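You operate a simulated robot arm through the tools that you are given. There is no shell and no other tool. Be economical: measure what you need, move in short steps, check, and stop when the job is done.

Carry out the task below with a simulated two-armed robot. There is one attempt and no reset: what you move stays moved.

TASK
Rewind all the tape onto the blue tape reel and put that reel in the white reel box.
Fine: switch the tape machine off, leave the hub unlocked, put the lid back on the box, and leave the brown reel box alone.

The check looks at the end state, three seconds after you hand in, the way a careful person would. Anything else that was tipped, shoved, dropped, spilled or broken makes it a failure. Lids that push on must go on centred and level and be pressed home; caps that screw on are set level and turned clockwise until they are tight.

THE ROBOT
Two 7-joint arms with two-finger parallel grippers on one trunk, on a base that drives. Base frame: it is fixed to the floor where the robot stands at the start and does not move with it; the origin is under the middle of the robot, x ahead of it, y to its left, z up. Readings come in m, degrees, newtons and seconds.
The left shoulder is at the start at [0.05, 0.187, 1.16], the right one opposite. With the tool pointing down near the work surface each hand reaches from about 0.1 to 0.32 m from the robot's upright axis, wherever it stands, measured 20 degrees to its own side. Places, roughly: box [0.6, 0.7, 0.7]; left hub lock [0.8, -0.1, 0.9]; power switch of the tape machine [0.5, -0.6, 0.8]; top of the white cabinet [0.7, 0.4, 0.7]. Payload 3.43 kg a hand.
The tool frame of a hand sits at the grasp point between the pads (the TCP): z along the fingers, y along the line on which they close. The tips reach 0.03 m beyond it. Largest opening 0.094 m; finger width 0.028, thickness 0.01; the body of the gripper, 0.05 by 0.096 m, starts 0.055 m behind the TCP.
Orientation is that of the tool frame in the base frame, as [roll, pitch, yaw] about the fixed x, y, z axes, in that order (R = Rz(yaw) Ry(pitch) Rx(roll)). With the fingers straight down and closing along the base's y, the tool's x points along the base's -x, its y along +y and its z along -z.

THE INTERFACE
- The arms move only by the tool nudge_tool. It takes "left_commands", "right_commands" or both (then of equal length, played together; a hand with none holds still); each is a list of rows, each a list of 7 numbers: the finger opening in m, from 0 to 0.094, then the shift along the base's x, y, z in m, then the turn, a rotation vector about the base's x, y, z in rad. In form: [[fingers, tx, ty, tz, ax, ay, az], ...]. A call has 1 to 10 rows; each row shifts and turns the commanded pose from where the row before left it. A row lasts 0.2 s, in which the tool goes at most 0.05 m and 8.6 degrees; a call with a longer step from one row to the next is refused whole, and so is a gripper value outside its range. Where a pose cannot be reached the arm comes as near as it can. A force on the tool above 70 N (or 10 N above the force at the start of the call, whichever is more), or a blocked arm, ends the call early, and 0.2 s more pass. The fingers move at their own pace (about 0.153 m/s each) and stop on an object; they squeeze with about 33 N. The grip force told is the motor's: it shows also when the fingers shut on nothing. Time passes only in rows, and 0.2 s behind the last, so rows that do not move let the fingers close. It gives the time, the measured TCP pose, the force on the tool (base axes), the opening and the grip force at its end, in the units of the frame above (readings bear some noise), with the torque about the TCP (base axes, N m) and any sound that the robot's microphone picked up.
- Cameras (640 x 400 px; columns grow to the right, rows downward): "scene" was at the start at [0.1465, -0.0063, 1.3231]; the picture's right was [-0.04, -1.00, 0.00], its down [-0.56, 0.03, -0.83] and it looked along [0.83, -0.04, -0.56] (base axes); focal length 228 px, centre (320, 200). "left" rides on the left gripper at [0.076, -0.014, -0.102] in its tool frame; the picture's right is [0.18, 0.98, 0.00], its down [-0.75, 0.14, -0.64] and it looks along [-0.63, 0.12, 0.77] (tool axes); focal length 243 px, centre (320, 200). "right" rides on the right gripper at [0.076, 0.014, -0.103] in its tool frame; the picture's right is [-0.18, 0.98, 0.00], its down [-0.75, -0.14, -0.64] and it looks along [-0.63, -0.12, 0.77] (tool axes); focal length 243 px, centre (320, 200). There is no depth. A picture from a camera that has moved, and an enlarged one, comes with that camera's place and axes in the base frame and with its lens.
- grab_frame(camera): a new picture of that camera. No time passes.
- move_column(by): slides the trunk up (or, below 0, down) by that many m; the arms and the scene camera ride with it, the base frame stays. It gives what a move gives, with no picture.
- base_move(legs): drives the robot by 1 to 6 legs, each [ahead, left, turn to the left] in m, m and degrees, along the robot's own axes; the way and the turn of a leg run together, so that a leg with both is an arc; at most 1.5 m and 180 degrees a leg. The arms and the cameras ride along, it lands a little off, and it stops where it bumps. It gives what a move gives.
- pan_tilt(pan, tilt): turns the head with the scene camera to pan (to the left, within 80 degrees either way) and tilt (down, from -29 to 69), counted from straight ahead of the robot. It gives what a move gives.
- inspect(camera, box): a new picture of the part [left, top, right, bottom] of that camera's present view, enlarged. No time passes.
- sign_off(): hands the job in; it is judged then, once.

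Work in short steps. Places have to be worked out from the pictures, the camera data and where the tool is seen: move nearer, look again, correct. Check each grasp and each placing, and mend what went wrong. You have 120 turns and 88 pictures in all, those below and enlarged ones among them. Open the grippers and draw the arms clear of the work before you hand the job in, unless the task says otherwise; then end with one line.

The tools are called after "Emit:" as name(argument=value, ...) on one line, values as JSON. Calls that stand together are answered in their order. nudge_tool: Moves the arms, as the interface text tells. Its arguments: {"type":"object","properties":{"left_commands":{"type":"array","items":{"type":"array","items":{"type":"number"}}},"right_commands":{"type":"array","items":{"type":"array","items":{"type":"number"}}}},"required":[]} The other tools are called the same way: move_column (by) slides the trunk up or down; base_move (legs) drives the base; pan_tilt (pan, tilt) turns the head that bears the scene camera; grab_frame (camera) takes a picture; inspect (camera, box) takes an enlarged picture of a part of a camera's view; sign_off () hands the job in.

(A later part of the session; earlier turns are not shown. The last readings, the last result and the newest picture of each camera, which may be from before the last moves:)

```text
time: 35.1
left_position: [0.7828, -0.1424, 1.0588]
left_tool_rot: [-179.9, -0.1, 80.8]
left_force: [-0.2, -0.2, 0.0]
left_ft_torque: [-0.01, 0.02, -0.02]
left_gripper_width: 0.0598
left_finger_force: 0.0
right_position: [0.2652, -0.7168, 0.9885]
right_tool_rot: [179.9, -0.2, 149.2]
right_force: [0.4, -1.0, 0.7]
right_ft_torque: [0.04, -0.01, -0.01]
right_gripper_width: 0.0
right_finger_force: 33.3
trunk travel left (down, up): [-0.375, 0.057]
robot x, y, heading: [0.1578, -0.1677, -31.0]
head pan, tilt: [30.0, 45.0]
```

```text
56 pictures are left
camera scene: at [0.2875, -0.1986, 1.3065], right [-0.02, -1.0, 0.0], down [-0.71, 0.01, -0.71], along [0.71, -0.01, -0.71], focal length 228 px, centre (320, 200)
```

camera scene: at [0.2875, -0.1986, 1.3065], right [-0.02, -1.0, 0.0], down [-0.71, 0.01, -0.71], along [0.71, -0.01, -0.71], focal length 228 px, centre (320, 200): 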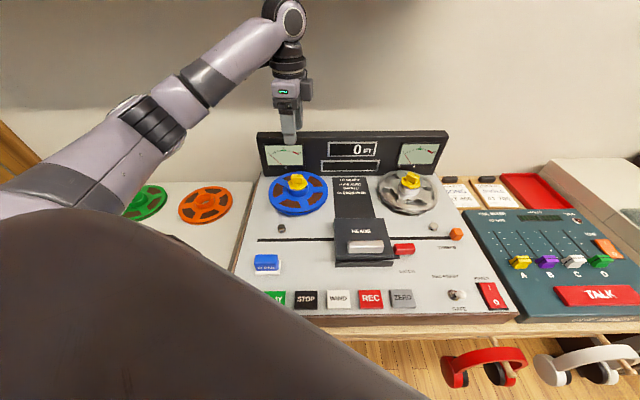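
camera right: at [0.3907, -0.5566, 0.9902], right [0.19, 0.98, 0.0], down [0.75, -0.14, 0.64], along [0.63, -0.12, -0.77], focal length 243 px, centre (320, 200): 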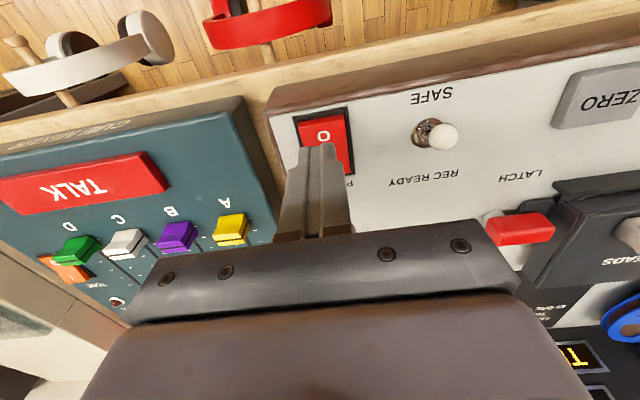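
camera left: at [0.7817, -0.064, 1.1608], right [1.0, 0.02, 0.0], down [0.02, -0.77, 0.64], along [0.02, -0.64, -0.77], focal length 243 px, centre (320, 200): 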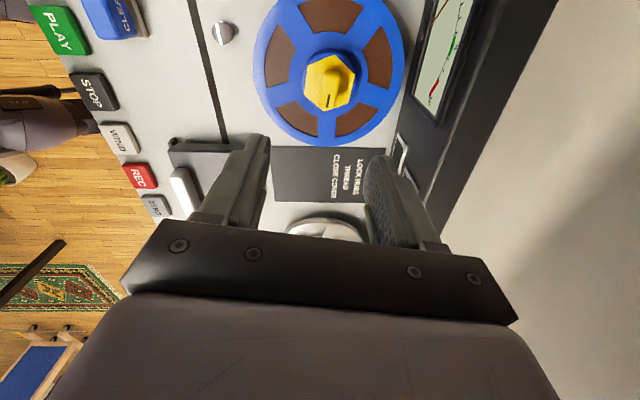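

Reached. Zoom on the knob from this view.

Emit:
inspect(camera="left", box=[260, 30, 420, 130])

Emit:
inspect(camera="scene", box=[240, 130, 400, 230])

```text
4.00 times, centred on (340, 80) of left
camera zoom: at [0.7817, -0.064, 1.1608], right [1.0, 0.02, 0.0], down [0.02, -0.77, 0.64], along [0.02, -0.64, -0.77], focal length 970 px, centre (240, 680)
```

zoom: 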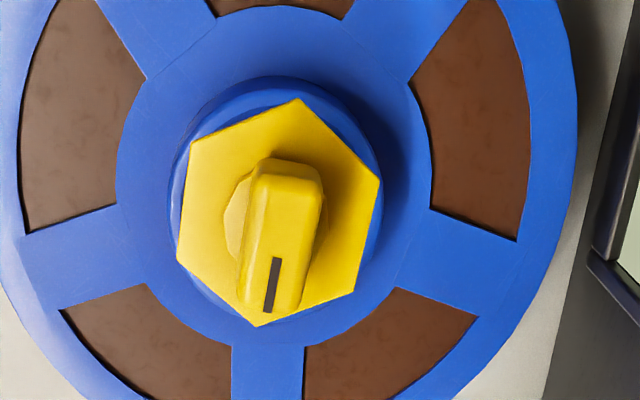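

```text
4.00 times, centred on (320, 180) of scene
camera zoom: at [0.2875, -0.1986, 1.3065], right [-0.02, -1.0, 0.0], down [-0.71, 0.01, -0.71], along [0.71, -0.01, -0.71], focal length 914 px, centre (320, 280)
```

zoom: 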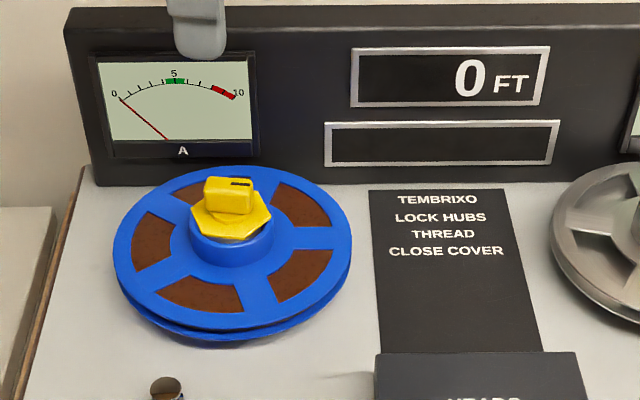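

Bar top centre ≈ (0.796,−0.139,0.897), ~19 mm wide. I align and descend to tips ~0.92, then look.

Emit:
nudge_tool(left_commands=[[0.044, 0.006, 0.002, -0.03, 0, 0, 0.035], [0.044, 0.007, 0.001, -0.04, 0, 0, 0.035], [0.044, 0, 0, -0.035, 0, 0, 0], [0.044, 0, 0, 0, 0, 0, 0]])

Emit:
grab_frame(camera="left")

Emit:
inspect(camera="scene", box=[240, 110, 400, 210])

```text
time: 36.1
left_position: [0.7974, -0.1371, 0.9554]
left_tool_rot: [179.9, -0.1, 84.9]
left_force: [-1.4, 0.1, -0.3]
left_ft_torque: [0.01, 0.01, -0.02]
left_gripper_width: 0.044
left_finger_force: 0.1
right_position: [0.265, -0.7162, 0.989]
right_tool_rot: [179.9, -0.1, 149.3]
right_force: [0.8, 0.5, 0.5]
right_ft_torque: [-0.02, 0.03, 0.02]
right_gripper_width: 0.0
right_finger_force: 32.9
trunk travel left (down, up): [-0.375, 0.057]
robot x, y, heading: [0.1559, -0.1664, -30.9]
head pan, tilt: [30.0, 45.0]
```

```text
53 pictures are left
camera left: at [0.791, -0.0594, 1.0587], right [1.0, 0.09, 0.0], down [0.07, -0.76, 0.64], along [0.06, -0.64, -0.77], focal length 243 px, centre (320, 200)
```

left: 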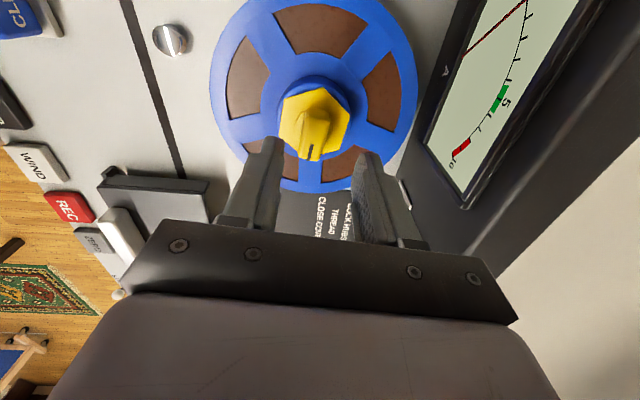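

```text
4.00 times, centred on (320, 160) of scene
camera zoom: at [0.2875, -0.1984, 1.3065], right [-0.02, -1.0, 0.0], down [-0.71, 0.01, -0.71], along [0.71, -0.01, -0.71], focal length 914 px, centre (320, 360)
```

zoom: 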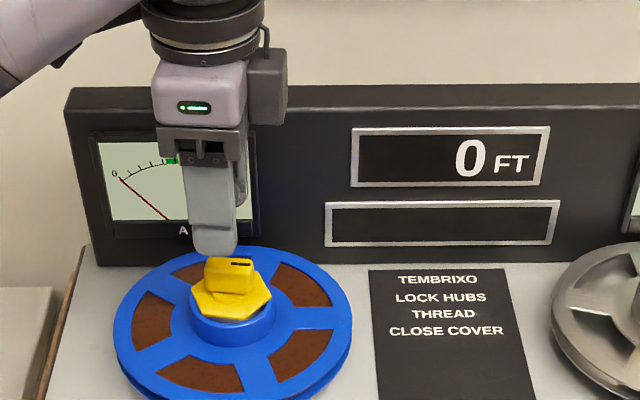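

Fingers straddle the bar; shifting 3 mm back in x and descending 4 cm.

Emit:
nudge_tool(left_commands=[[0.044, -0.003, -0.002, -0.025, 0, 0, 0], [0.044, 0, 0, -0.014, 0, 0, 0], [0.044, 0, 0, 0, 0, 0, 0]])

Emit:
inspect(camera="left", box=[220, 50, 420, 175])

Emit:
inspect(camera="scene", box=[260, 140, 340, 190])

```text
time: 37.0
left_position: [0.795, -0.1398, 0.9171]
left_tool_rot: [179.9, -0.1, 84.7]
left_force: [0.1, -1.0, 0.4]
left_ft_torque: [0.02, 0.02, 0.04]
left_gripper_width: 0.0438
left_finger_force: 0.1
right_position: [0.2649, -0.7166, 0.9895]
right_tool_rot: [179.9, 0.0, 149.3]
right_force: [-0.3, -0.8, -0.3]
right_ft_torque: [0.02, 0.01, 0.01]
right_gripper_width: 0.0
right_finger_force: 33.3
trunk travel left (down, up): [-0.375, 0.057]
robot x, y, heading: [0.1582, -0.1637, -30.8]
head pan, tilt: [30.0, 45.0]
```

```text
3.20 times, centred on (320, 112) of left
camera zoom: at [0.7875, -0.0622, 1.0191], right [1.0, 0.09, 0.0], down [0.07, -0.76, 0.64], along [0.06, -0.64, -0.77], focal length 776 px, centre (320, 480)
```

zoom: 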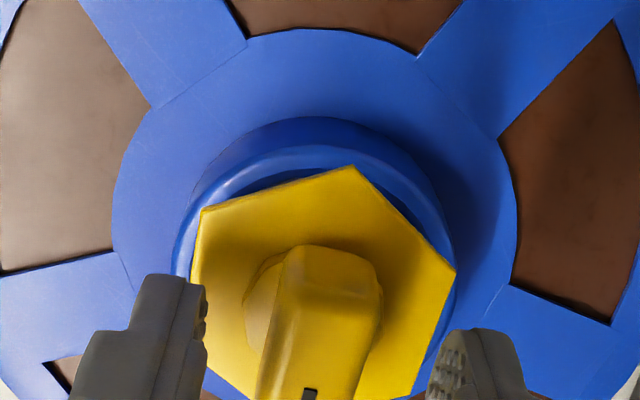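

```text
8.00 times, centred on (300, 165) of scene
camera zoom: at [0.2876, -0.1984, 1.3065], right [-0.02, -1.0, 0.0], down [-0.71, 0.01, -0.71], along [0.71, -0.01, -0.71], focal length 1828 px, centre (480, 480)
```

zoom: 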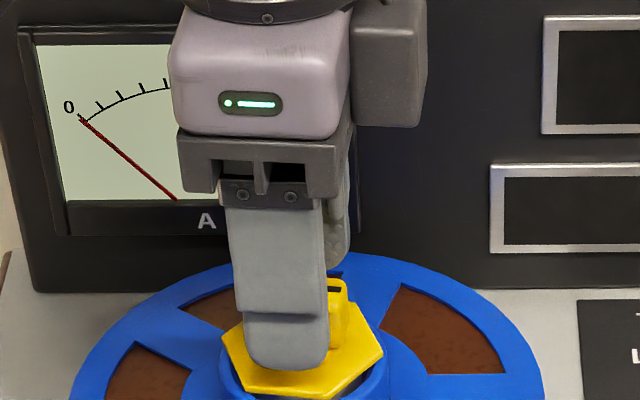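

The fingers straddle the bar, slightly left of its middle. Shift 6 mm in −y, 3 mm down, and close.

Emit:
nudge_tool(left_commands=[[0.044, 0, -0.006, -0.003, 0, 0, 0], [0.005, 0, 0, 0, 0, 0, 0], [0.005, 0, 0, 0, 0, 0, 0]])

```text
time: 37.8
left_position: [0.7922, -0.1469, 0.9151]
left_tool_rot: [-179.9, -0.2, 84.7]
left_force: [-12.3, 0.7, -1.0]
left_ft_torque: [0.09, 0.25, 0.09]
left_gripper_width: 0.0178
left_finger_force: 44.7
right_position: [0.2649, -0.7177, 0.9897]
right_tool_rot: [179.9, 0.0, 149.2]
right_force: [-1.0, 0.3, 0.5]
right_ft_torque: [0.0, 0.0, 0.0]
right_gripper_width: 0.0
right_finger_force: 32.7
trunk travel left (down, up): [-0.375, 0.057]
robot x, y, heading: [0.1569, -0.1654, -31.2]
head pan, tilt: [30.0, 45.0]
```

Gripped (17.8 mm). I relieve the side load by −3 mm and try counter-clockwise 24°, watching torque.

Emit:
nudge_tool(left_commands=[[0.005, -0.003, 0, 0, 0, 0, 0], [0.005, 0, 0, 0, 0, 0, 0.14], [0.005, 0, 0, 0, 0, 0, 0.14], [0.005, 0, 0, 0, 0, 0, 0.14], [0.005, 0, 0, 0, 0, 0, 0]])

Emit:
inspect(camera="left", box=[220, 50, 420, 175])

```text
time: 39.0
left_position: [0.7954, -0.1466, 0.9139]
left_tool_rot: [179.4, 0.3, 109.2]
left_force: [39.1, -6.3, 8.2]
left_ft_torque: [0.73, 0.04, -0.27]
left_gripper_width: 0.0178
left_finger_force: 45.4
right_position: [0.2675, -0.7165, 0.9886]
right_tool_rot: [179.9, -0.2, 149.2]
right_force: [0.3, 0.1, 0.1]
right_ft_torque: [0.03, 0.01, -0.03]
right_gripper_width: 0.0001
right_finger_force: 32.8
trunk travel left (down, up): [-0.375, 0.057]
robot x, y, heading: [0.1579, -0.1645, -31.0]
head pan, tilt: [30.0, 45.0]
```

```text
3.20 times, centred on (320, 112) of left
camera zoom: at [0.7562, -0.0779, 1.0165], right [0.87, 0.5, 0.01], down [0.38, -0.66, 0.65], along [0.33, -0.56, -0.76], focal length 776 px, centre (320, 480)
```

zoom: 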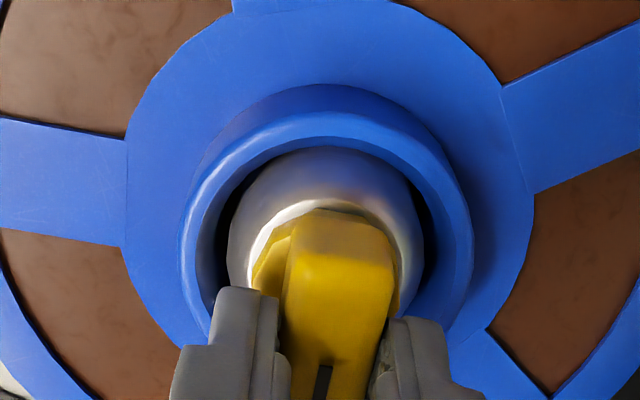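

The yellow hex retracted, showing the silver spindle: counter-clockwise unlocks. I relieve the 39 N side load (+6 mm x) and turn further gently.

Emit:
nudge_tool(left_commands=[[0.005, 0.006, 0, 0, 0, 0, 0], [0.005, 0, 0, 0, 0, 0, 0.1], [0.005, 0, 0, 0, 0, 0, 0.1], [0.005, 0, 0, 0, 0, 0, 0]])

Emit:
inspect(camera="left", box=[220, 50, 420, 175])

```text
time: 40.0
left_position: [0.7961, -0.1461, 0.9131]
left_tool_rot: [179.9, -0.1, 120.5]
left_force: [13.8, 5.5, 11.0]
left_ft_torque: [-1.02, -0.96, -0.1]
left_gripper_width: 0.0179
left_finger_force: 44.3
right_position: [0.264, -0.7163, 0.9895]
right_tool_rot: [179.8, -0.2, 149.2]
right_force: [0.1, 0.0, 0.0]
right_ft_torque: [-0.02, 0.0, 0.0]
right_gripper_width: 0.0
right_finger_force: 33.0
trunk travel left (down, up): [-0.375, 0.057]
robot x, y, heading: [0.1596, -0.1691, -31.2]
head pan, tilt: [30.0, 45.0]
```

```text
3.20 times, centred on (320, 112) of left
camera zoom: at [0.7463, -0.0864, 1.017], right [0.75, 0.66, 0.0], down [0.5, -0.58, 0.64], along [0.42, -0.48, -0.77], focal length 776 px, centre (320, 480)
```

zoom: 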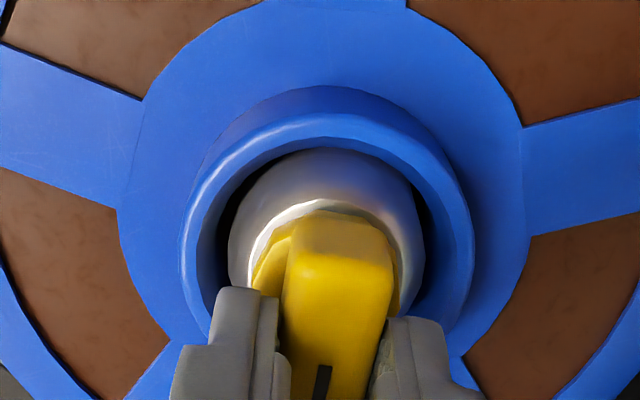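

The knob turns while the reel stays put. I continue to about 90° total.

Emit:
nudge_tool(left_commands=[[0.005, 0.003, 0, 0, 0, 0, 0.13], [0.005, 0, 0, 0, 0, 0, 0.13], [0.005, 0, 0, 0, 0, 0, 0.13], [0.005, 0, 0, 0, 0, 0, 0.13], [0.005, 0, 0, 0, 0, 0, 0]])

Emit:
inspect(camera="left", box=[220, 50, 420, 175])

```text
time: 41.1
left_position: [0.8001, -0.1427, 0.9137]
left_tool_rot: [179.9, -0.2, 150.4]
left_force: [15.9, 13.3, 14.6]
left_ft_torque: [0.75, 0.86, -0.13]
left_gripper_width: 0.0181
left_finger_force: 45.1
right_position: [0.2657, -0.7161, 0.9905]
right_tool_rot: [179.9, 0.0, 149.3]
right_force: [-0.5, 0.3, 0.0]
right_ft_torque: [0.02, 0.03, 0.04]
right_gripper_width: 0.0
right_finger_force: 33.0
trunk travel left (down, up): [-0.375, 0.057]
robot x, y, heading: [0.156, -0.1633, -30.6]
head pan, tilt: [30.0, 45.0]
```

```text
3.20 times, centred on (320, 112) of left
camera zoom: at [0.7267, -0.1173, 1.017], right [0.32, 0.95, 0.0], down [0.73, -0.25, 0.64], along [0.61, -0.21, -0.77], focal length 776 px, centre (320, 480)
```

zoom: 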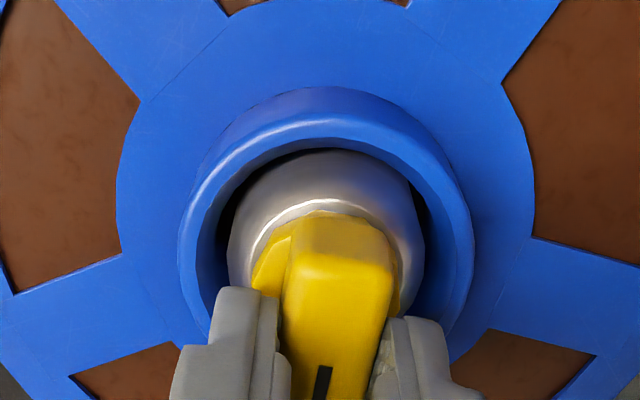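

66° turned with low torque. Another 24°, then open.

Emit:
nudge_tool(left_commands=[[0.005, 0.003, 0.003, 0, 0, 0, 0.14], [0.005, 0, 0, 0, 0, 0, 0.14], [0.005, 0, 0, 0, 0, 0, 0.14], [0.005, 0, 0, 0, 0, 0, 0]])

```text
time: 42.1
left_position: [0.7994, -0.14, 0.9143]
left_tool_rot: [179.9, -0.1, 174.6]
left_force: [-0.3, 19.4, 21.4]
left_ft_torque: [0.39, 0.92, -0.14]
left_gripper_width: 0.0177
left_finger_force: 45.5
right_position: [0.2639, -0.714, 0.9899]
right_tool_rot: [179.9, 0.2, 149.2]
right_force: [-0.2, 0.2, 0.3]
right_ft_torque: [-0.01, -0.01, -0.01]
right_gripper_width: 0.0001
right_finger_force: 32.7
trunk travel left (down, up): [-0.375, 0.057]
robot x, y, heading: [0.1574, -0.1634, -30.6]
head pan, tilt: [30.0, 45.0]
```

90° turned. Open and rise.

Emit:
nudge_tool(left_commands=[[0.05, 0, 0, 0, 0, 0, 0], [0.05, 0, 0, 0, 0, 0, 0], [0.05, 0, 0, 0.03, 0, 0, 0], [0.05, -0.01, 0, 0.045, 0, 0, 0], [0.05, -0.04, 0, 0.01, 0, 0, 0], [0.05, 0, 0, 0, 0, 0, 0]])

Emit:
grab_frame(camera="left")

Emit:
inspect(camera="scene", box=[240, 130, 400, 230])

```text
time: 43.5
left_position: [0.7516, -0.1459, 0.9982]
left_tool_rot: [180.0, -0.2, 174.2]
left_force: [0.4, 0.1, -0.2]
left_ft_torque: [0.02, 0.02, 0.02]
left_gripper_width: 0.0501
left_finger_force: 0.1
right_position: [0.2643, -0.7175, 0.9885]
right_tool_rot: [179.9, -0.1, 149.2]
right_force: [-0.2, 0.2, -0.1]
right_ft_torque: [-0.01, -0.01, 0.01]
right_gripper_width: 0.0002
right_finger_force: 33.0
trunk travel left (down, up): [-0.375, 0.057]
robot x, y, heading: [0.1553, -0.165, -30.9]
head pan, tilt: [30.0, 45.0]
```

```text
46 pictures are left
camera left: at [0.6748, -0.152, 1.1013], right [-0.08, 1.0, 0.0], down [0.77, 0.06, 0.64], along [0.64, 0.06, -0.77], focal length 243 px, centre (320, 200)
```

left: 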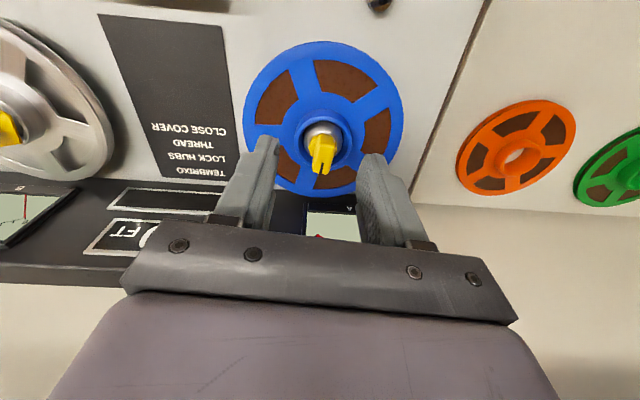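

```text
4.00 times, centred on (320, 180) of scene
camera zoom: at [0.2877, -0.1985, 1.3065], right [-0.02, -1.0, 0.0], down [-0.71, 0.01, -0.71], along [0.71, -0.01, -0.71], focal length 914 px, centre (320, 280)
```

zoom: 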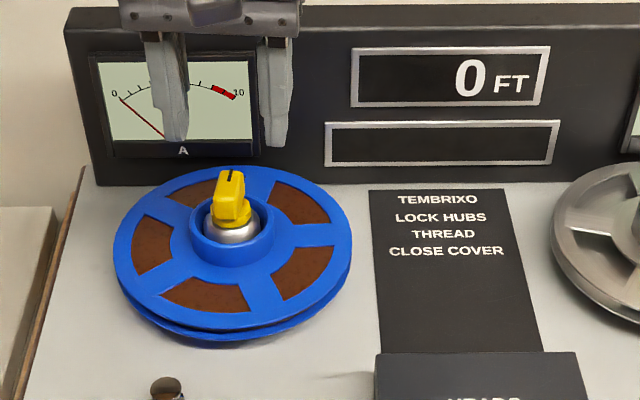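

Hub is clearly unlocked. Now I'll lift the reel by its raised boss (~65 mm across, centre ≈(0.80,−0.14)). Opening to 90 mm, moving above, descending to tips ~0.875 and looking.

Emit:
nudge_tool(left_commands=[[0.092, 0.02, 0.003, 0, 0, 0, 0], [0.092, 0.027, 0.003, -0.02, 0, 0, 0], [0.092, 0, 0, -0.04, 0, 0, 0], [0.092, 0, 0, -0.033, 0, 0, 0], [0.092, 0, 0, 0, 0, 0, 0]])

Emit:
inspect(camera="left", box=[160, 0, 480, 200])

Emit:
inspect(camera="scene", box=[250, 135, 350, 198])

```text
time: 44.8
left_position: [0.7977, -0.1373, 0.9046]
left_tool_rot: [180.0, 0.0, 174.3]
left_force: [0.4, 0.6, -0.7]
left_ft_torque: [0.0, 0.02, -0.02]
left_gripper_width: 0.092
left_finger_force: 0.1
right_position: [0.2652, -0.7158, 0.9882]
right_tool_rot: [179.9, 0.0, 149.1]
right_force: [-0.3, 0.5, -0.1]
right_ft_torque: [0.03, 0.0, 0.0]
right_gripper_width: 0.0002
right_finger_force: 33.4
trunk travel left (down, up): [-0.375, 0.057]
robot x, y, heading: [0.1546, -0.1665, -30.9]
head pan, tilt: [30.0, 45.0]
```

```text
2.00 times, centred on (320, 100) of left
camera zoom: at [0.722, -0.1437, 1.0076], right [-0.08, 1.0, 0.0], down [0.77, 0.06, 0.64], along [0.64, 0.05, -0.77], focal length 485 px, centre (320, 400)
```

zoom: 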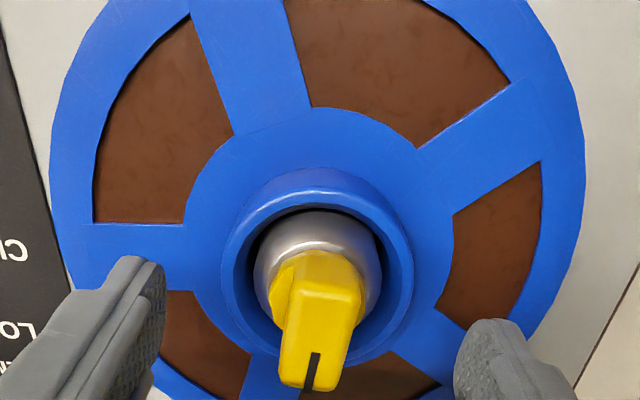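

```text
6.35 times, centred on (300, 166) of scene
camera zoom: at [0.2875, -0.1984, 1.3065], right [-0.02, -1.0, 0.0], down [-0.71, 0.01, -0.71], along [0.71, -0.01, -0.71], focal length 1451 px, centre (447, 413)
```

zoom: 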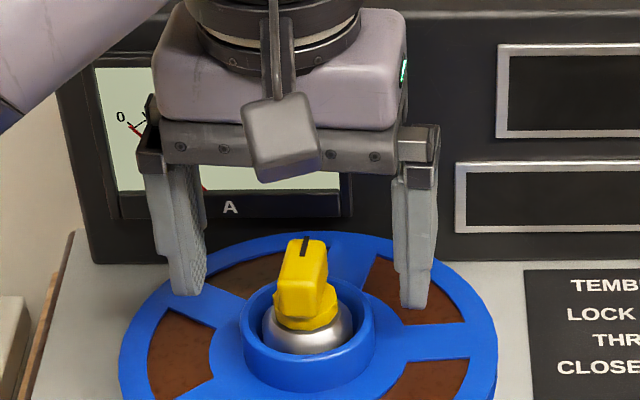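

Boss centre ≈ (0.790,−0.141). Shift −8 mm x, −4 mm y, and lower until tips are just above the flange.

Emit:
nudge_tool(left_commands=[[0.092, -0.008, -0.004, 0, 0, 0, 0], [0.092, 0, 0, -0.015, 0, 0, 0], [0.092, 0, 0, -0.012, 0, 0, 0], [0.092, 0, 0, 0, 0, 0, 0]])

Emit:
inspect(camera="left", box=[160, 0, 480, 200])

Emit:
inspect(camera="scene", box=[250, 150, 350, 213])

```text
time: 45.8
left_position: [0.791, -0.1406, 0.8776]
left_tool_rot: [180.0, -0.1, 174.1]
left_force: [-0.2, 0.4, 0.1]
left_ft_torque: [0.02, 0.02, -0.02]
left_gripper_width: 0.0921
left_finger_force: 0.0
right_position: [0.265, -0.7167, 0.9897]
right_tool_rot: [179.9, -0.1, 149.2]
right_force: [-0.1, -0.3, 0.6]
right_ft_torque: [0.03, 0.04, 0.02]
right_gripper_width: 0.0
right_finger_force: 33.2
trunk travel left (down, up): [-0.375, 0.057]
robot x, y, heading: [0.1516, -0.1632, -31.0]
head pan, tilt: [30.0, 45.0]
```

```text
2.00 times, centred on (320, 100) of left
camera zoom: at [0.7152, -0.1468, 0.9813], right [-0.08, 1.0, 0.0], down [0.77, 0.06, 0.64], along [0.64, 0.05, -0.77], focal length 485 px, centre (320, 400)
```

zoom: 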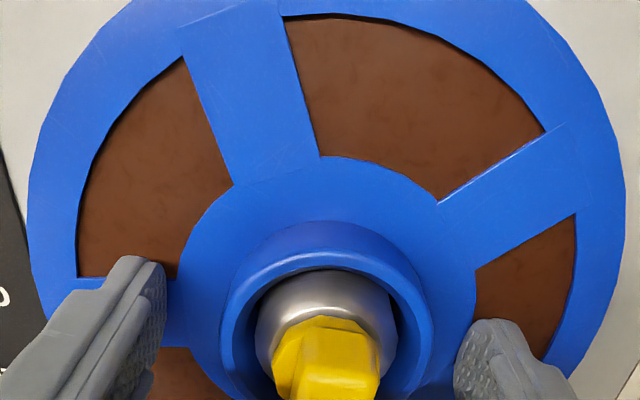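

```text
6.35 times, centred on (300, 182) of scene
camera zoom: at [0.2876, -0.1984, 1.3065], right [-0.02, -1.0, 0.0], down [-0.71, 0.01, -0.71], along [0.71, -0.01, -0.71], focal length 1451 px, centre (447, 318)
```

zoom: 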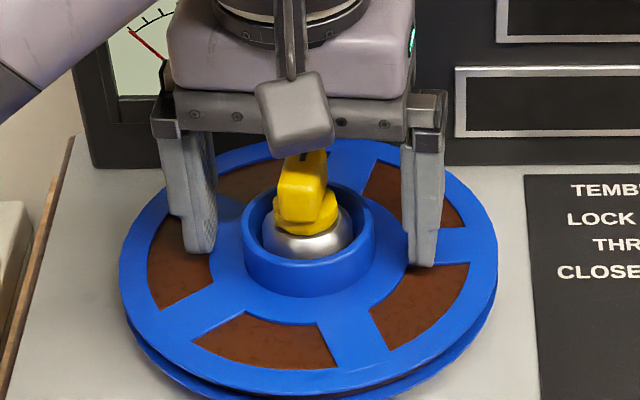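

Tips are ~1.2 cm above the flange beside the boss. Lower 8 mm and close.

Emit:
nudge_tool(left_commands=[[0.092, 0, 0, -0.008, 0, 0, 0], [0.092, 0, 0, 0, 0, 0, 0], [0.05, 0, 0, 0, 0, 0, 0], [0.04, 0, 0, 0, 0, 0, 0], [0.04, 0, 0, 0, 0, 0, 0]])

Emit:
inspect(camera="scene", box=[250, 150, 350, 213])

```text
time: 47.0
left_position: [0.7913, -0.1386, 0.8763]
left_tool_rot: [-179.9, 0.3, 174.3]
left_force: [5.7, 7.7, 36.0]
left_ft_torque: [1.25, 0.7, 0.01]
left_gripper_width: 0.0611
left_finger_force: 32.8
right_position: [0.2625, -0.7171, 0.9905]
right_tool_rot: [179.8, 0.1, 149.1]
right_force: [0.2, 0.2, -0.1]
right_ft_torque: [0.03, -0.01, 0.04]
right_gripper_width: 0.0001
right_finger_force: 33.1
trunk travel left (down, up): [-0.375, 0.057]
robot x, y, heading: [0.158, -0.1652, -31.0]
head pan, tilt: [30.0, 45.0]
```

```text
6.35 times, centred on (300, 182) of scene
camera zoom: at [0.2843, -0.1979, 1.3071], right [-0.01, -1.0, 0.0], down [-0.7, 0.01, -0.71], along [0.71, -0.01, -0.7], focal length 1451 px, centre (447, 318)
```

zoom: 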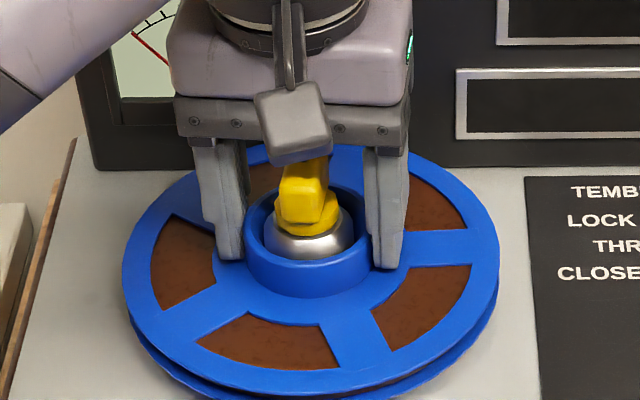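

Grip on the boss at 61 mm, tips touching the flange. Lifting gently.

Emit:
nudge_tool(left_commands=[[0.04, 0, 0, 0.007, 0, 0, 0], [0.04, 0, 0, 0.01, 0, 0, 0], [0.04, 0, 0, 0.015, 0, 0, 0], [0.04, 0, 0, 0, 0, 0, 0]])

Emit:
inspect(camera="scene", box=[250, 150, 350, 213])

```text
time: 48.0
left_position: [0.7902, -0.1412, 0.9023]
left_tool_rot: [-180.0, -0.3, 174.1]
left_force: [-0.2, -0.1, -4.2]
left_ft_torque: [0.0, -0.03, 0.01]
left_gripper_width: 0.0608
left_finger_force: 33.3
right_position: [0.2648, -0.7165, 0.9889]
right_tool_rot: [179.9, -0.2, 149.3]
right_force: [-0.3, -0.4, -0.5]
right_ft_torque: [0.0, -0.02, -0.01]
right_gripper_width: 0.0
right_finger_force: 33.0
trunk travel left (down, up): [-0.375, 0.057]
robot x, y, heading: [0.1551, -0.1658, -30.7]
head pan, tilt: [30.0, 45.0]
```

```text
6.35 times, centred on (300, 182) of scene
camera zoom: at [0.2878, -0.1984, 1.3064], right [-0.02, -1.0, 0.0], down [-0.71, 0.01, -0.71], along [0.71, -0.01, -0.71], focal length 1451 px, centre (447, 318)
```

zoom: 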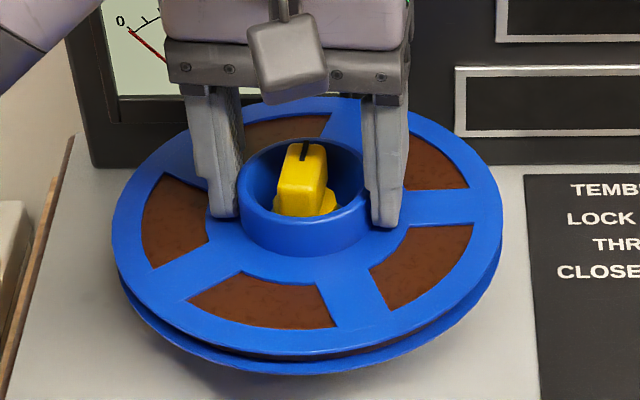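

The reel comes up cleanly (4 N). Raise a further 11 cm, then pull back.

Emit:
nudge_tool(left_commands=[[0.04, 0, 0, 0.02, 0, 0, 0], [0.04, 0, 0, 0.03, 0, 0, 0], [0.04, 0, 0, 0.03, 0, 0, 0], [0.04, 0, 0, 0.03, 0, 0, 0], [0.04, -0.02, 0, 0.03, 0, 0, 0], [0.04, -0.03, 0, 0.01, 0, 0, 0], [0.04, -0.03, 0, 0, 0, 0, 0], [0.04, 0, 0, 0, 0, 0, 0]])

Emit:
grab_frame(camera="scene")

```text
time: 49.8
left_position: [0.7123, -0.1428, 1.0502]
left_tool_rot: [179.9, -0.3, 174.2]
left_force: [-0.7, -0.6, -2.9]
left_ft_torque: [0.02, 0.03, 0.0]
left_gripper_width: 0.0609
left_finger_force: 33.2
right_position: [0.2646, -0.7166, 0.9893]
right_tool_rot: [179.9, -0.2, 149.3]
right_force: [0.4, 0.7, -0.2]
right_ft_torque: [0.02, 0.01, 0.0]
right_gripper_width: 0.0003
right_finger_force: 33.3
trunk travel left (down, up): [-0.375, 0.057]
robot x, y, heading: [0.1542, -0.1675, -30.8]
head pan, tilt: [30.0, 45.0]
```

```text
38 pictures are left
camera scene: at [0.288, -0.1984, 1.3064], right [-0.02, -1.0, 0.0], down [-0.71, 0.01, -0.71], along [0.71, -0.01, -0.71], focal length 228 px, centre (320, 200)
```

scene: 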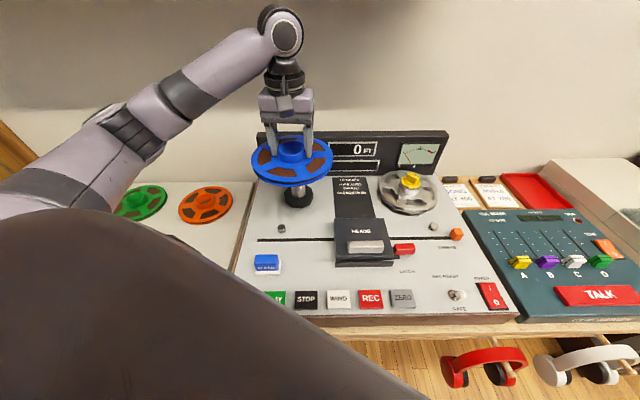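

Reel is free. Next I drive to the box: turn back to heading 0 with a small backing first, then left ~0.83 m.

Emit:
base_move(legs=[[-0.04, 0, 0], [0, 0, 31], [0, 0.42, 0], [0, 0.42, 0]])

Emit:
pan_tilt(pan=0, tilt=45)

Emit:
grab_frame(camera="scene")

```text
time: 59.8
left_position: [0.5874, 1.0045, 1.0499]
left_tool_rot: [180.0, -0.1, -154.9]
left_force: [-0.1, -0.2, -3.7]
left_ft_torque: [0.03, -0.01, 0.0]
left_gripper_width: 0.0609
left_finger_force: 32.5
right_position: [0.4984, 0.2812, 0.9896]
right_tool_rot: [179.9, -0.2, -179.9]
right_force: [-0.4, -0.1, -0.1]
right_ft_torque: [-0.04, -0.01, -0.01]
right_gripper_width: 0.0
right_finger_force: 33.1
trunk travel left (down, up): [-0.375, 0.057]
robot x, y, heading: [0.1231, 0.6989, -0.0]
head pan, tilt: [30.0, 45.0]
```

```text
time: 60.8
left_position: [0.5873, 1.0035, 1.0513]
left_tool_rot: [179.9, -0.2, -154.8]
left_force: [-0.3, -0.1, -2.8]
left_ft_torque: [-0.03, 0.02, -0.02]
left_gripper_width: 0.061
left_finger_force: 33.1
right_position: [0.4986, 0.2822, 0.9895]
right_tool_rot: [179.8, -0.1, -179.8]
right_force: [0.8, 0.0, -0.5]
right_ft_torque: [0.0, 0.0, -0.01]
right_gripper_width: 0.0
right_finger_force: 32.8
trunk travel left (down, up): [-0.375, 0.057]
robot x, y, heading: [0.1222, 0.6988, 0.1]
head pan, tilt: [0.0, 45.0]
```

```text
37 pictures are left
camera scene: at [0.2621, 0.6972, 1.3065], right [0.0, -1.0, 0.0], down [-0.71, 0.0, -0.71], along [0.71, 0.0, -0.71], focal length 228 px, centre (320, 200)
```

scene: 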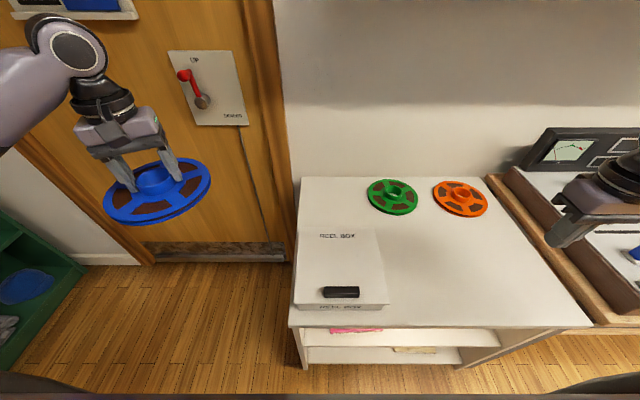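

Good view of the box. Enlarging.

Emit:
inspect(camera="scene", box=[270, 210, 430, 310])

```text
4.00 times, centred on (350, 260) of scene
camera zoom: at [0.2621, 0.6972, 1.3065], right [0.0, -1.0, 0.0], down [-0.71, 0.0, -0.71], along [0.71, 0.0, -0.71], focal length 914 px, centre (200, -40)
```

zoom: 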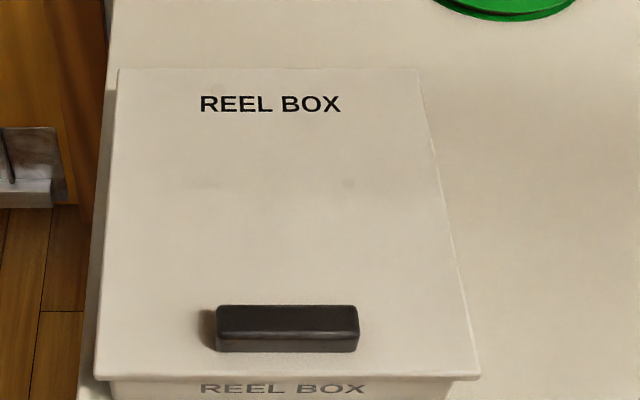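

Lid ≈0.225 m square, centre (0.58,0.647), top z≈0.757; handle bar ≈ (0.494,0.646), along y, 16 mm wide. Right hand goes over it with a +90° yaw so it closes along x.

Emit:
nudge_tool(right_commands=[[0.05, 0, 0.036, 0, 0, 0, 0.143], [0.05, 0, 0.036, 0, 0, 0, 0.143], [0.05, 0, 0.036, 0, 0, 0, 0.143], [0.05, 0, 0.036, 0, 0, 0, 0.143], [0.05, 0, 0.036, 0, 0, 0, 0.143], [0.05, 0, 0.036, 0, 0, 0, 0.143], [0.05, 0, 0.036, 0, 0, 0, 0.143], [0.05, 0, 0.036, 0, 0, 0, 0.143], [0.05, 0, 0.036, 0, 0, 0, 0.143], [0.05, -0.005, 0.04, 0, 0, 0, 0.143]])

Emit:
nudge_tool(right_commands=[[0.05, 0, 0, -0.04, 0, 0, 0.143], [0.05, 0, 0, -0.045, 0, 0, 0], [0.05, 0, 0, -0.045, 0, 0, 0], [0.05, 0, 0, 0, 0, 0, 0]])

Emit:
grab_frame(camera="right")

Emit:
inspect(camera="scene", box=[270, 210, 430, 310])

```text
time: 63.0
left_position: [0.5871, 1.0033, 1.0526]
left_tool_rot: [179.9, -0.2, -155.0]
left_force: [0.8, 0.4, -3.6]
left_ft_torque: [0.0, 0.0, -0.01]
left_gripper_width: 0.0609
left_finger_force: 33.0
right_position: [0.4968, 0.6159, 0.9905]
right_tool_rot: [179.7, -0.1, -104.0]
right_force: [-0.2, -0.4, -0.2]
right_ft_torque: [0.01, -0.01, 0.0]
right_gripper_width: 0.0498
right_finger_force: 0.1
right hand out of reach, approached as far as the arm can: row 10
trunk travel left (down, up): [-0.375, 0.057]
robot x, y, heading: [0.1243, 0.7016, 0.3]
head pan, tilt: [0.0, 45.0]
```

```text
time: 64.0
left_position: [0.5878, 1.0033, 1.0501]
left_tool_rot: [-180.0, -0.2, -154.8]
left_force: [-0.4, -0.2, -3.0]
left_ft_torque: [0.02, 0.04, 0.02]
left_gripper_width: 0.0609
left_finger_force: 34.0
right_position: [0.4971, 0.6124, 0.9018]
right_tool_rot: [179.9, -0.2, -104.1]
right_force: [0.0, -0.3, -1.0]
right_ft_torque: [-0.01, 0.0, 0.02]
right_gripper_width: 0.0501
right_finger_force: 0.0
right hand out of reach, approached as far as the arm can: row 1
trunk travel left (down, up): [-0.375, 0.057]
robot x, y, heading: [0.1232, 0.6998, -0.3]
head pan, tilt: [0.0, 45.0]
```

```text
35 pictures are left
camera right: at [0.4644, 0.5428, 1.0045], right [-0.91, 0.42, 0.0], down [0.32, 0.7, 0.64], along [0.27, 0.58, -0.77], focal length 243 px, centre (320, 200)
```

right: 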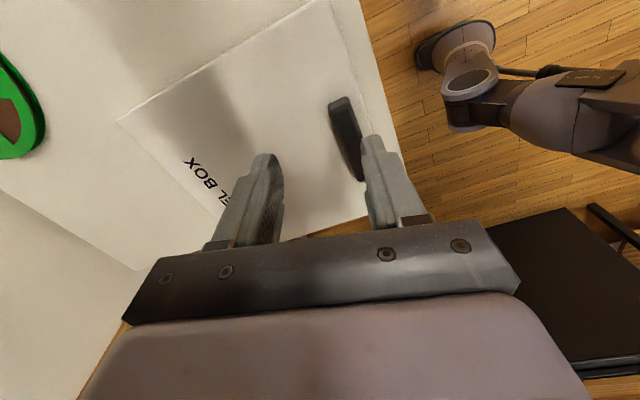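

```text
4.00 times, centred on (350, 260) of scene
camera zoom: at [0.2621, 0.6972, 1.3065], right [0.0, -1.0, 0.0], down [-0.71, 0.0, -0.71], along [0.71, 0.0, -0.71], focal length 914 px, centre (200, -40)
```

zoom: 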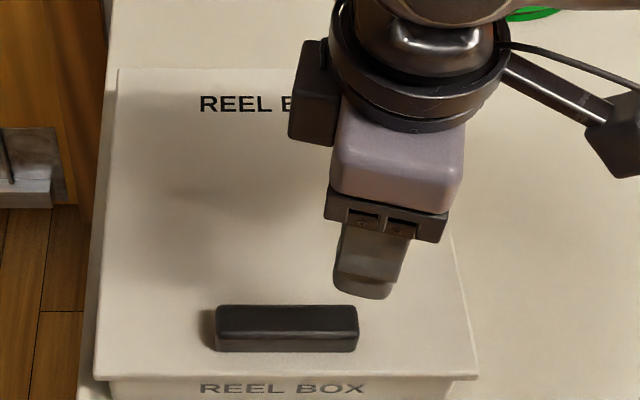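

The last 14° of yaw is out of reach; driving the base 8 cm left gives that arm a better angle.

Emit:
base_move(legs=[[0, 0.08, 0]])

Emit:
nudge_tool(right_commands=[[0.05, 0, -0.02, 0, 0, 0, 0.12], [0.05, -0.003, -0.02, 0, 0, 0, 0.12], [0.05, 0, 0, 0, 0, 0, 0]])

Emit:
inspect(camera="scene", box=[290, 210, 450, 310])

```text
time: 65.3
left_position: [0.5881, 1.0825, 1.0511]
left_tool_rot: [-179.9, -0.1, -155.0]
left_force: [-0.2, -0.5, -3.0]
left_ft_torque: [-0.03, 0.0, 0.02]
left_gripper_width: 0.0609
left_finger_force: 32.9
right_position: [0.4974, 0.6917, 0.9017]
right_tool_rot: [179.9, -0.1, -104.3]
right_force: [-0.3, 0.7, -0.1]
right_ft_torque: [0.01, 0.01, -0.01]
right_gripper_width: 0.0502
right_finger_force: 0.1
trunk travel left (down, up): [-0.375, 0.057]
robot x, y, heading: [0.1235, 0.7783, -0.4]
head pan, tilt: [0.0, 45.0]
```

```text
time: 66.1
left_position: [0.5884, 1.0833, 1.0516]
left_tool_rot: [179.9, -0.2, -155.0]
left_force: [-1.1, -0.5, -2.4]
left_ft_torque: [0.01, 0.02, -0.01]
left_gripper_width: 0.0607
left_finger_force: 33.7
right_position: [0.487, 0.6744, 0.8865]
right_tool_rot: [-177.3, -0.2, -99.8]
right_force: [-0.2, 0.6, 0.2]
right_ft_torque: [-0.02, -0.01, -0.02]
right_gripper_width: 0.0501
right_finger_force: 0.1
right hand out of reach, approached as far as the arm can: row 1, 2
trunk travel left (down, up): [-0.375, 0.057]
robot x, y, heading: [0.1211, 0.7781, -0.0]
head pan, tilt: [0.0, 45.0]
```

```text
4.00 times, centred on (370, 260) of scene
camera zoom: at [0.262, 0.7768, 1.3065], right [0.0, -1.0, 0.0], down [-0.71, 0.0, -0.71], along [0.71, 0.0, -0.71], focal length 914 px, centre (120, -40)
```

zoom: 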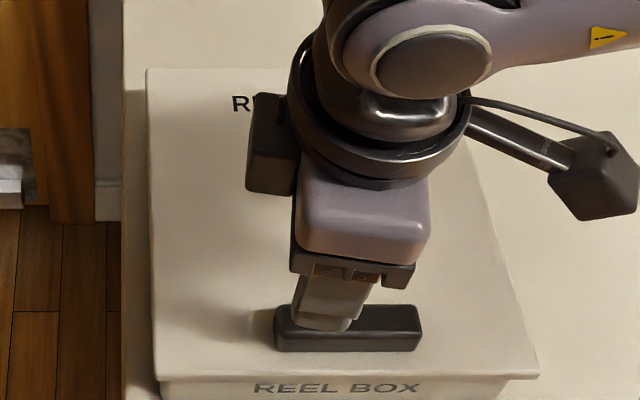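

It's a wrist-yaw limit relative to the robot, so I raise the hand and turn the base 20° left, which supplies the missing yaw.

Emit:
nudge_tool(right_commands=[[0.05, 0, 0, 0.04, 0, 0, -0.14], [0.05, 0, 0, 0.04, 0, 0, -0.14], [0.05, 0, 0, 0, 0, 0, 0]])

Emit:
base_move(legs=[[0, 0, 22], [0, -0.1, 0]])

Emit:
pan_tilt(pan=-22, tilt=45)

```text
time: 66.9
left_position: [0.5885, 1.0825, 1.0518]
left_tool_rot: [179.8, -0.1, -155.0]
left_force: [0.2, -0.1, -3.0]
left_ft_torque: [-0.02, -0.02, -0.02]
left_gripper_width: 0.061
left_finger_force: 32.9
right_position: [0.491, 0.6727, 0.9658]
right_tool_rot: [-177.3, -0.2, -116.0]
right_force: [0.0, 0.2, 0.1]
right_ft_torque: [-0.01, -0.01, -0.02]
right_gripper_width: 0.0501
right_finger_force: 0.1
trunk travel left (down, up): [-0.375, 0.057]
robot x, y, heading: [0.1236, 0.7802, -0.1]
head pan, tilt: [0.0, 45.0]
```

```text
time: 69.6
left_position: [0.4616, 1.1292, 1.0512]
left_tool_rot: [179.9, -0.3, -133.7]
left_force: [0.2, -1.3, -3.7]
left_ft_torque: [0.0, -0.05, -0.01]
left_gripper_width: 0.0611
left_finger_force: 32.9
right_position: [0.5205, 0.7126, 0.9644]
right_tool_rot: [-177.4, -0.3, -94.5]
right_force: [-0.3, 0.5, -0.3]
right_ft_torque: [-0.04, 0.02, -0.01]
right_gripper_width: 0.0499
right_finger_force: 0.0
trunk travel left (down, up): [-0.375, 0.057]
robot x, y, heading: [0.1366, 0.6752, 21.2]
head pan, tilt: [0.0, 45.0]
```

```text
time: 70.5
left_position: [0.4609, 1.1306, 1.0512]
left_tool_rot: [179.9, -0.2, -133.6]
left_force: [0.0, 0.0, -3.5]
left_ft_torque: [-0.04, 0.01, -0.01]
left_gripper_width: 0.0606
left_finger_force: 32.9
right_position: [0.5194, 0.7114, 0.9647]
right_tool_rot: [-177.3, -0.3, -94.5]
right_force: [0.1, 0.0, -0.7]
right_ft_torque: [-0.01, 0.01, 0.01]
right_gripper_width: 0.0503
right_finger_force: 0.0
trunk travel left (down, up): [-0.375, 0.057]
robot x, y, heading: [0.1382, 0.675, 21.5]
head pan, tilt: [-22.0, 45.0]
```

Now moving over the handle, levelling the tool and trimming yaw to −90°.

Emit:
nudge_tool(right_commands=[[0.05, -0.01, -0.03, 0, 0.002, 0.024, 0.04], [0.05, -0.015, -0.035, -0.02, 0.002, 0.023, 0.039], [0.05, 0, 0, -0.04, 0, 0, 0], [0.05, 0, 0, -0.04, 0, 0, 0], [0.05, 0, 0, 0, 0, 0, 0]])

Emit:
grab_frame(camera="right")

Emit:
inspect(camera="scene", box=[270, 210, 430, 310])

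```text
time: 71.7
left_position: [0.4602, 1.1302, 1.0524]
left_tool_rot: [-180.0, -0.2, -133.6]
left_force: [-0.2, -0.5, -2.7]
left_ft_torque: [-0.01, 0.0, 0.01]
left_gripper_width: 0.0607
left_finger_force: 33.0
right_position: [0.4948, 0.6477, 0.8601]
right_tool_rot: [180.0, -0.3, -89.8]
right_force: [-0.3, -0.3, 0.3]
right_ft_torque: [0.01, -0.01, 0.02]
right_gripper_width: 0.0502
right_finger_force: 0.1
trunk travel left (down, up): [-0.375, 0.057]
robot x, y, heading: [0.1393, 0.6814, 21.1]
head pan, tilt: [-22.0, 45.0]
```

```text
32 pictures are left
camera right: at [0.4802, 0.573, 0.9637], right [-0.98, 0.18, 0.0], down [0.14, 0.76, 0.64], along [0.12, 0.63, -0.77], focal length 243 px, centre (320, 200)
```

right: 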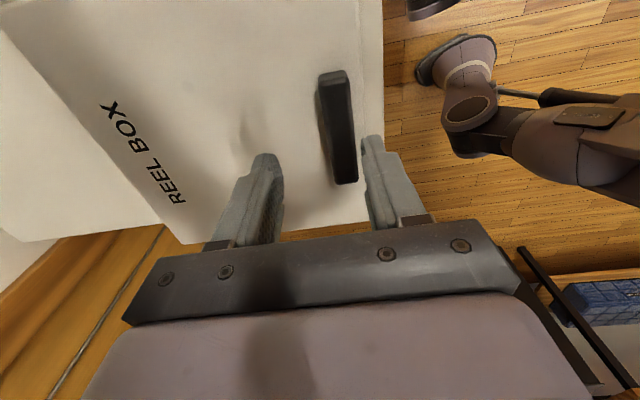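

```text
4.00 times, centred on (350, 260) of scene
camera zoom: at [0.2742, 0.6953, 1.3065], right [-0.01, -1.0, 0.0], down [-0.71, 0.01, -0.71], along [0.71, -0.01, -0.71], focal length 914 px, centre (200, -40)
```

zoom: 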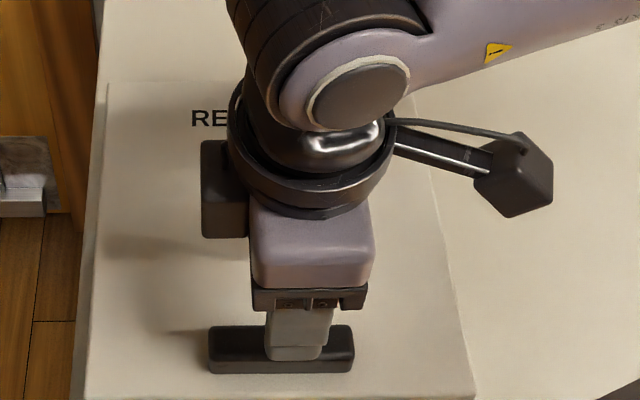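

Handle is ≈ (0.484,0.645), top z≈0.79. Shift −11 mm in x and go down 45 mm.

Emit:
nudge_tool(right_commands=[[0.05, -0.011, -0.002, 0, 0, 0, 0], [0.05, 0, 0, -0.03, 0, 0, 0], [0.05, 0, 0, -0.015, 0, 0, 0], [0.05, 0, 0, 0, 0, 0, 0]])

Emit:
inspect(camera="right", box=[200, 50, 440, 200])

Emit:
inspect(camera="scene", box=[300, 250, 400, 312])

```text
time: 72.7
left_position: [0.4617, 1.1296, 1.0512]
left_tool_rot: [-180.0, -0.2, -133.7]
left_force: [0.1, 0.1, -3.6]
left_ft_torque: [-0.02, 0.03, -0.01]
left_gripper_width: 0.0608
left_finger_force: 33.1
right_position: [0.4838, 0.6464, 0.8172]
right_tool_rot: [180.0, -0.2, -89.8]
right_force: [-0.9, -0.3, 0.0]
right_ft_torque: [0.0, -0.01, 0.01]
right_gripper_width: 0.05
right_finger_force: 0.0
trunk travel left (down, up): [-0.375, 0.057]
robot x, y, heading: [0.1395, 0.6765, 21.2]
head pan, tilt: [-22.0, 45.0]
```

```text
2.67 times, centred on (320, 125) of right
camera zoom: at [0.4681, 0.5699, 0.9209], right [-0.98, 0.18, 0.0], down [0.14, 0.76, 0.64], along [0.12, 0.63, -0.77], focal length 647 px, centre (320, 400)
```

zoom: 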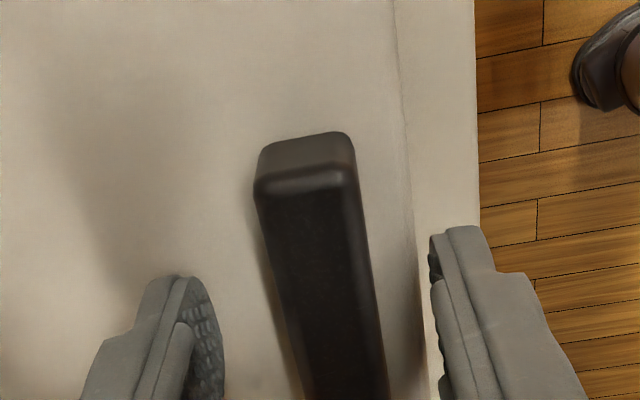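

```text
6.40 times, centred on (350, 281) of scene
camera zoom: at [0.2742, 0.6953, 1.3065], right [-0.01, -1.0, 0.0], down [-0.71, 0.01, -0.71], along [0.71, -0.01, -0.71], focal length 1463 px, centre (128, -318)
```

zoom: 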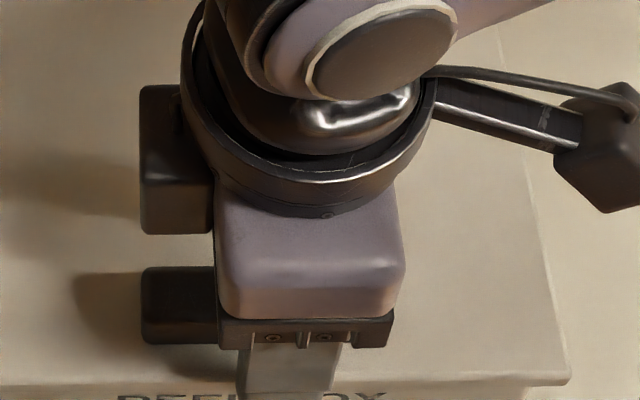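

Straddling the handle. Down another 10 mm, then close.

Emit:
nudge_tool(right_commands=[[0.04, 0, 0.004, -0.005, 0, 0, 0], [0.04, 0, 0, -0.005, 0, 0, 0], [0.005, 0, 0, 0, 0, 0, 0], [0.005, 0, 0, 0, 0, 0, 0], [0.005, 0, 0, 0, 0, 0, 0]])

Emit:
inspect(camera="right", box=[200, 50, 440, 200])

```text
time: 73.9
left_position: [0.4582, 1.1317, 1.0533]
left_tool_rot: [180.0, 0.0, -133.6]
left_force: [0.2, -1.5, -3.5]
left_ft_torque: [0.0, -0.01, -0.04]
left_gripper_width: 0.0608
left_finger_force: 33.2
right_position: [0.4812, 0.6507, 0.8123]
right_tool_rot: [-179.8, 0.1, -89.7]
right_force: [-7.5, -1.3, 46.9]
right_ft_torque: [-0.47, 0.56, -0.09]
right_gripper_width: 0.0196
right_finger_force: 33.3
trunk travel left (down, up): [-0.375, 0.057]
robot x, y, heading: [0.1366, 0.6755, 21.4]
head pan, tilt: [-22.0, 45.0]
```

```text
2.67 times, centred on (320, 125) of right
camera zoom: at [0.4661, 0.5751, 0.915], right [-0.98, 0.18, 0.0], down [0.14, 0.75, 0.64], along [0.12, 0.63, -0.77], focal length 647 px, centre (320, 400)
```

zoom: 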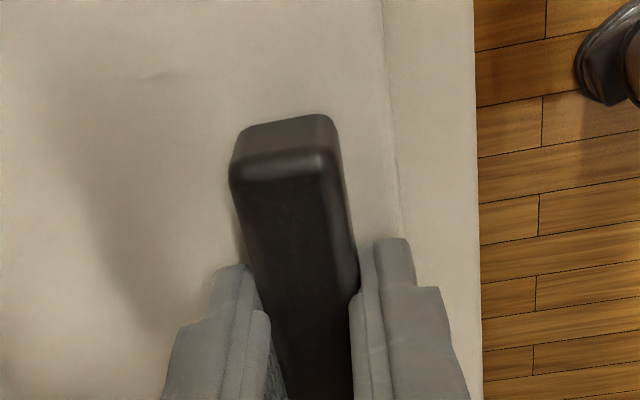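

Gripped (19.6 mm), tips resting on the lid (top ≈0.782). Lifting slowly.

Emit:
nudge_tool(right_commands=[[0.005, 0, 0, 0.006, 0, 0, 0], [0.005, 0, 0, 0.008, 0, 0, 0], [0.005, 0, 0, 0.01, 0, 0, 0], [0.005, 0, 0, 0.015, 0, 0, 0], [0.005, 0, 0, 0, 0, 0, 0]])

Emit:
grab_frame(camera="scene")

```text
time: 75.1
left_position: [0.4616, 1.1305, 1.0513]
left_tool_rot: [180.0, -0.2, -133.4]
left_force: [-0.2, 0.0, -3.7]
left_ft_torque: [0.04, 0.0, -0.02]
left_gripper_width: 0.0609
left_finger_force: 33.3
right_position: [0.483, 0.6495, 0.849]
right_tool_rot: [179.8, -0.2, -89.8]
right_force: [-0.5, 0.1, -1.9]
right_ft_torque: [-0.02, 0.13, -0.04]
right_gripper_width: 0.0196
right_finger_force: 33.0
trunk travel left (down, up): [-0.375, 0.057]
robot x, y, heading: [0.1405, 0.6792, 21.2]
head pan, tilt: [-22.0, 45.0]
```

```text
27 pictures are left
camera scene: at [0.2743, 0.6954, 1.3064], right [-0.01, -1.0, 0.0], down [-0.71, 0.01, -0.71], along [0.71, -0.01, -0.71], focal length 228 px, centre (320, 200)
```

scene: 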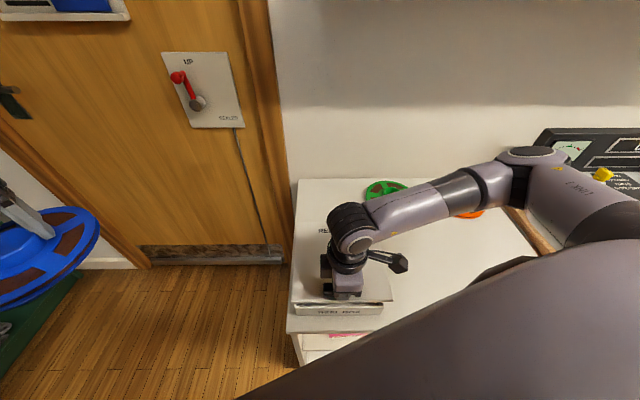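

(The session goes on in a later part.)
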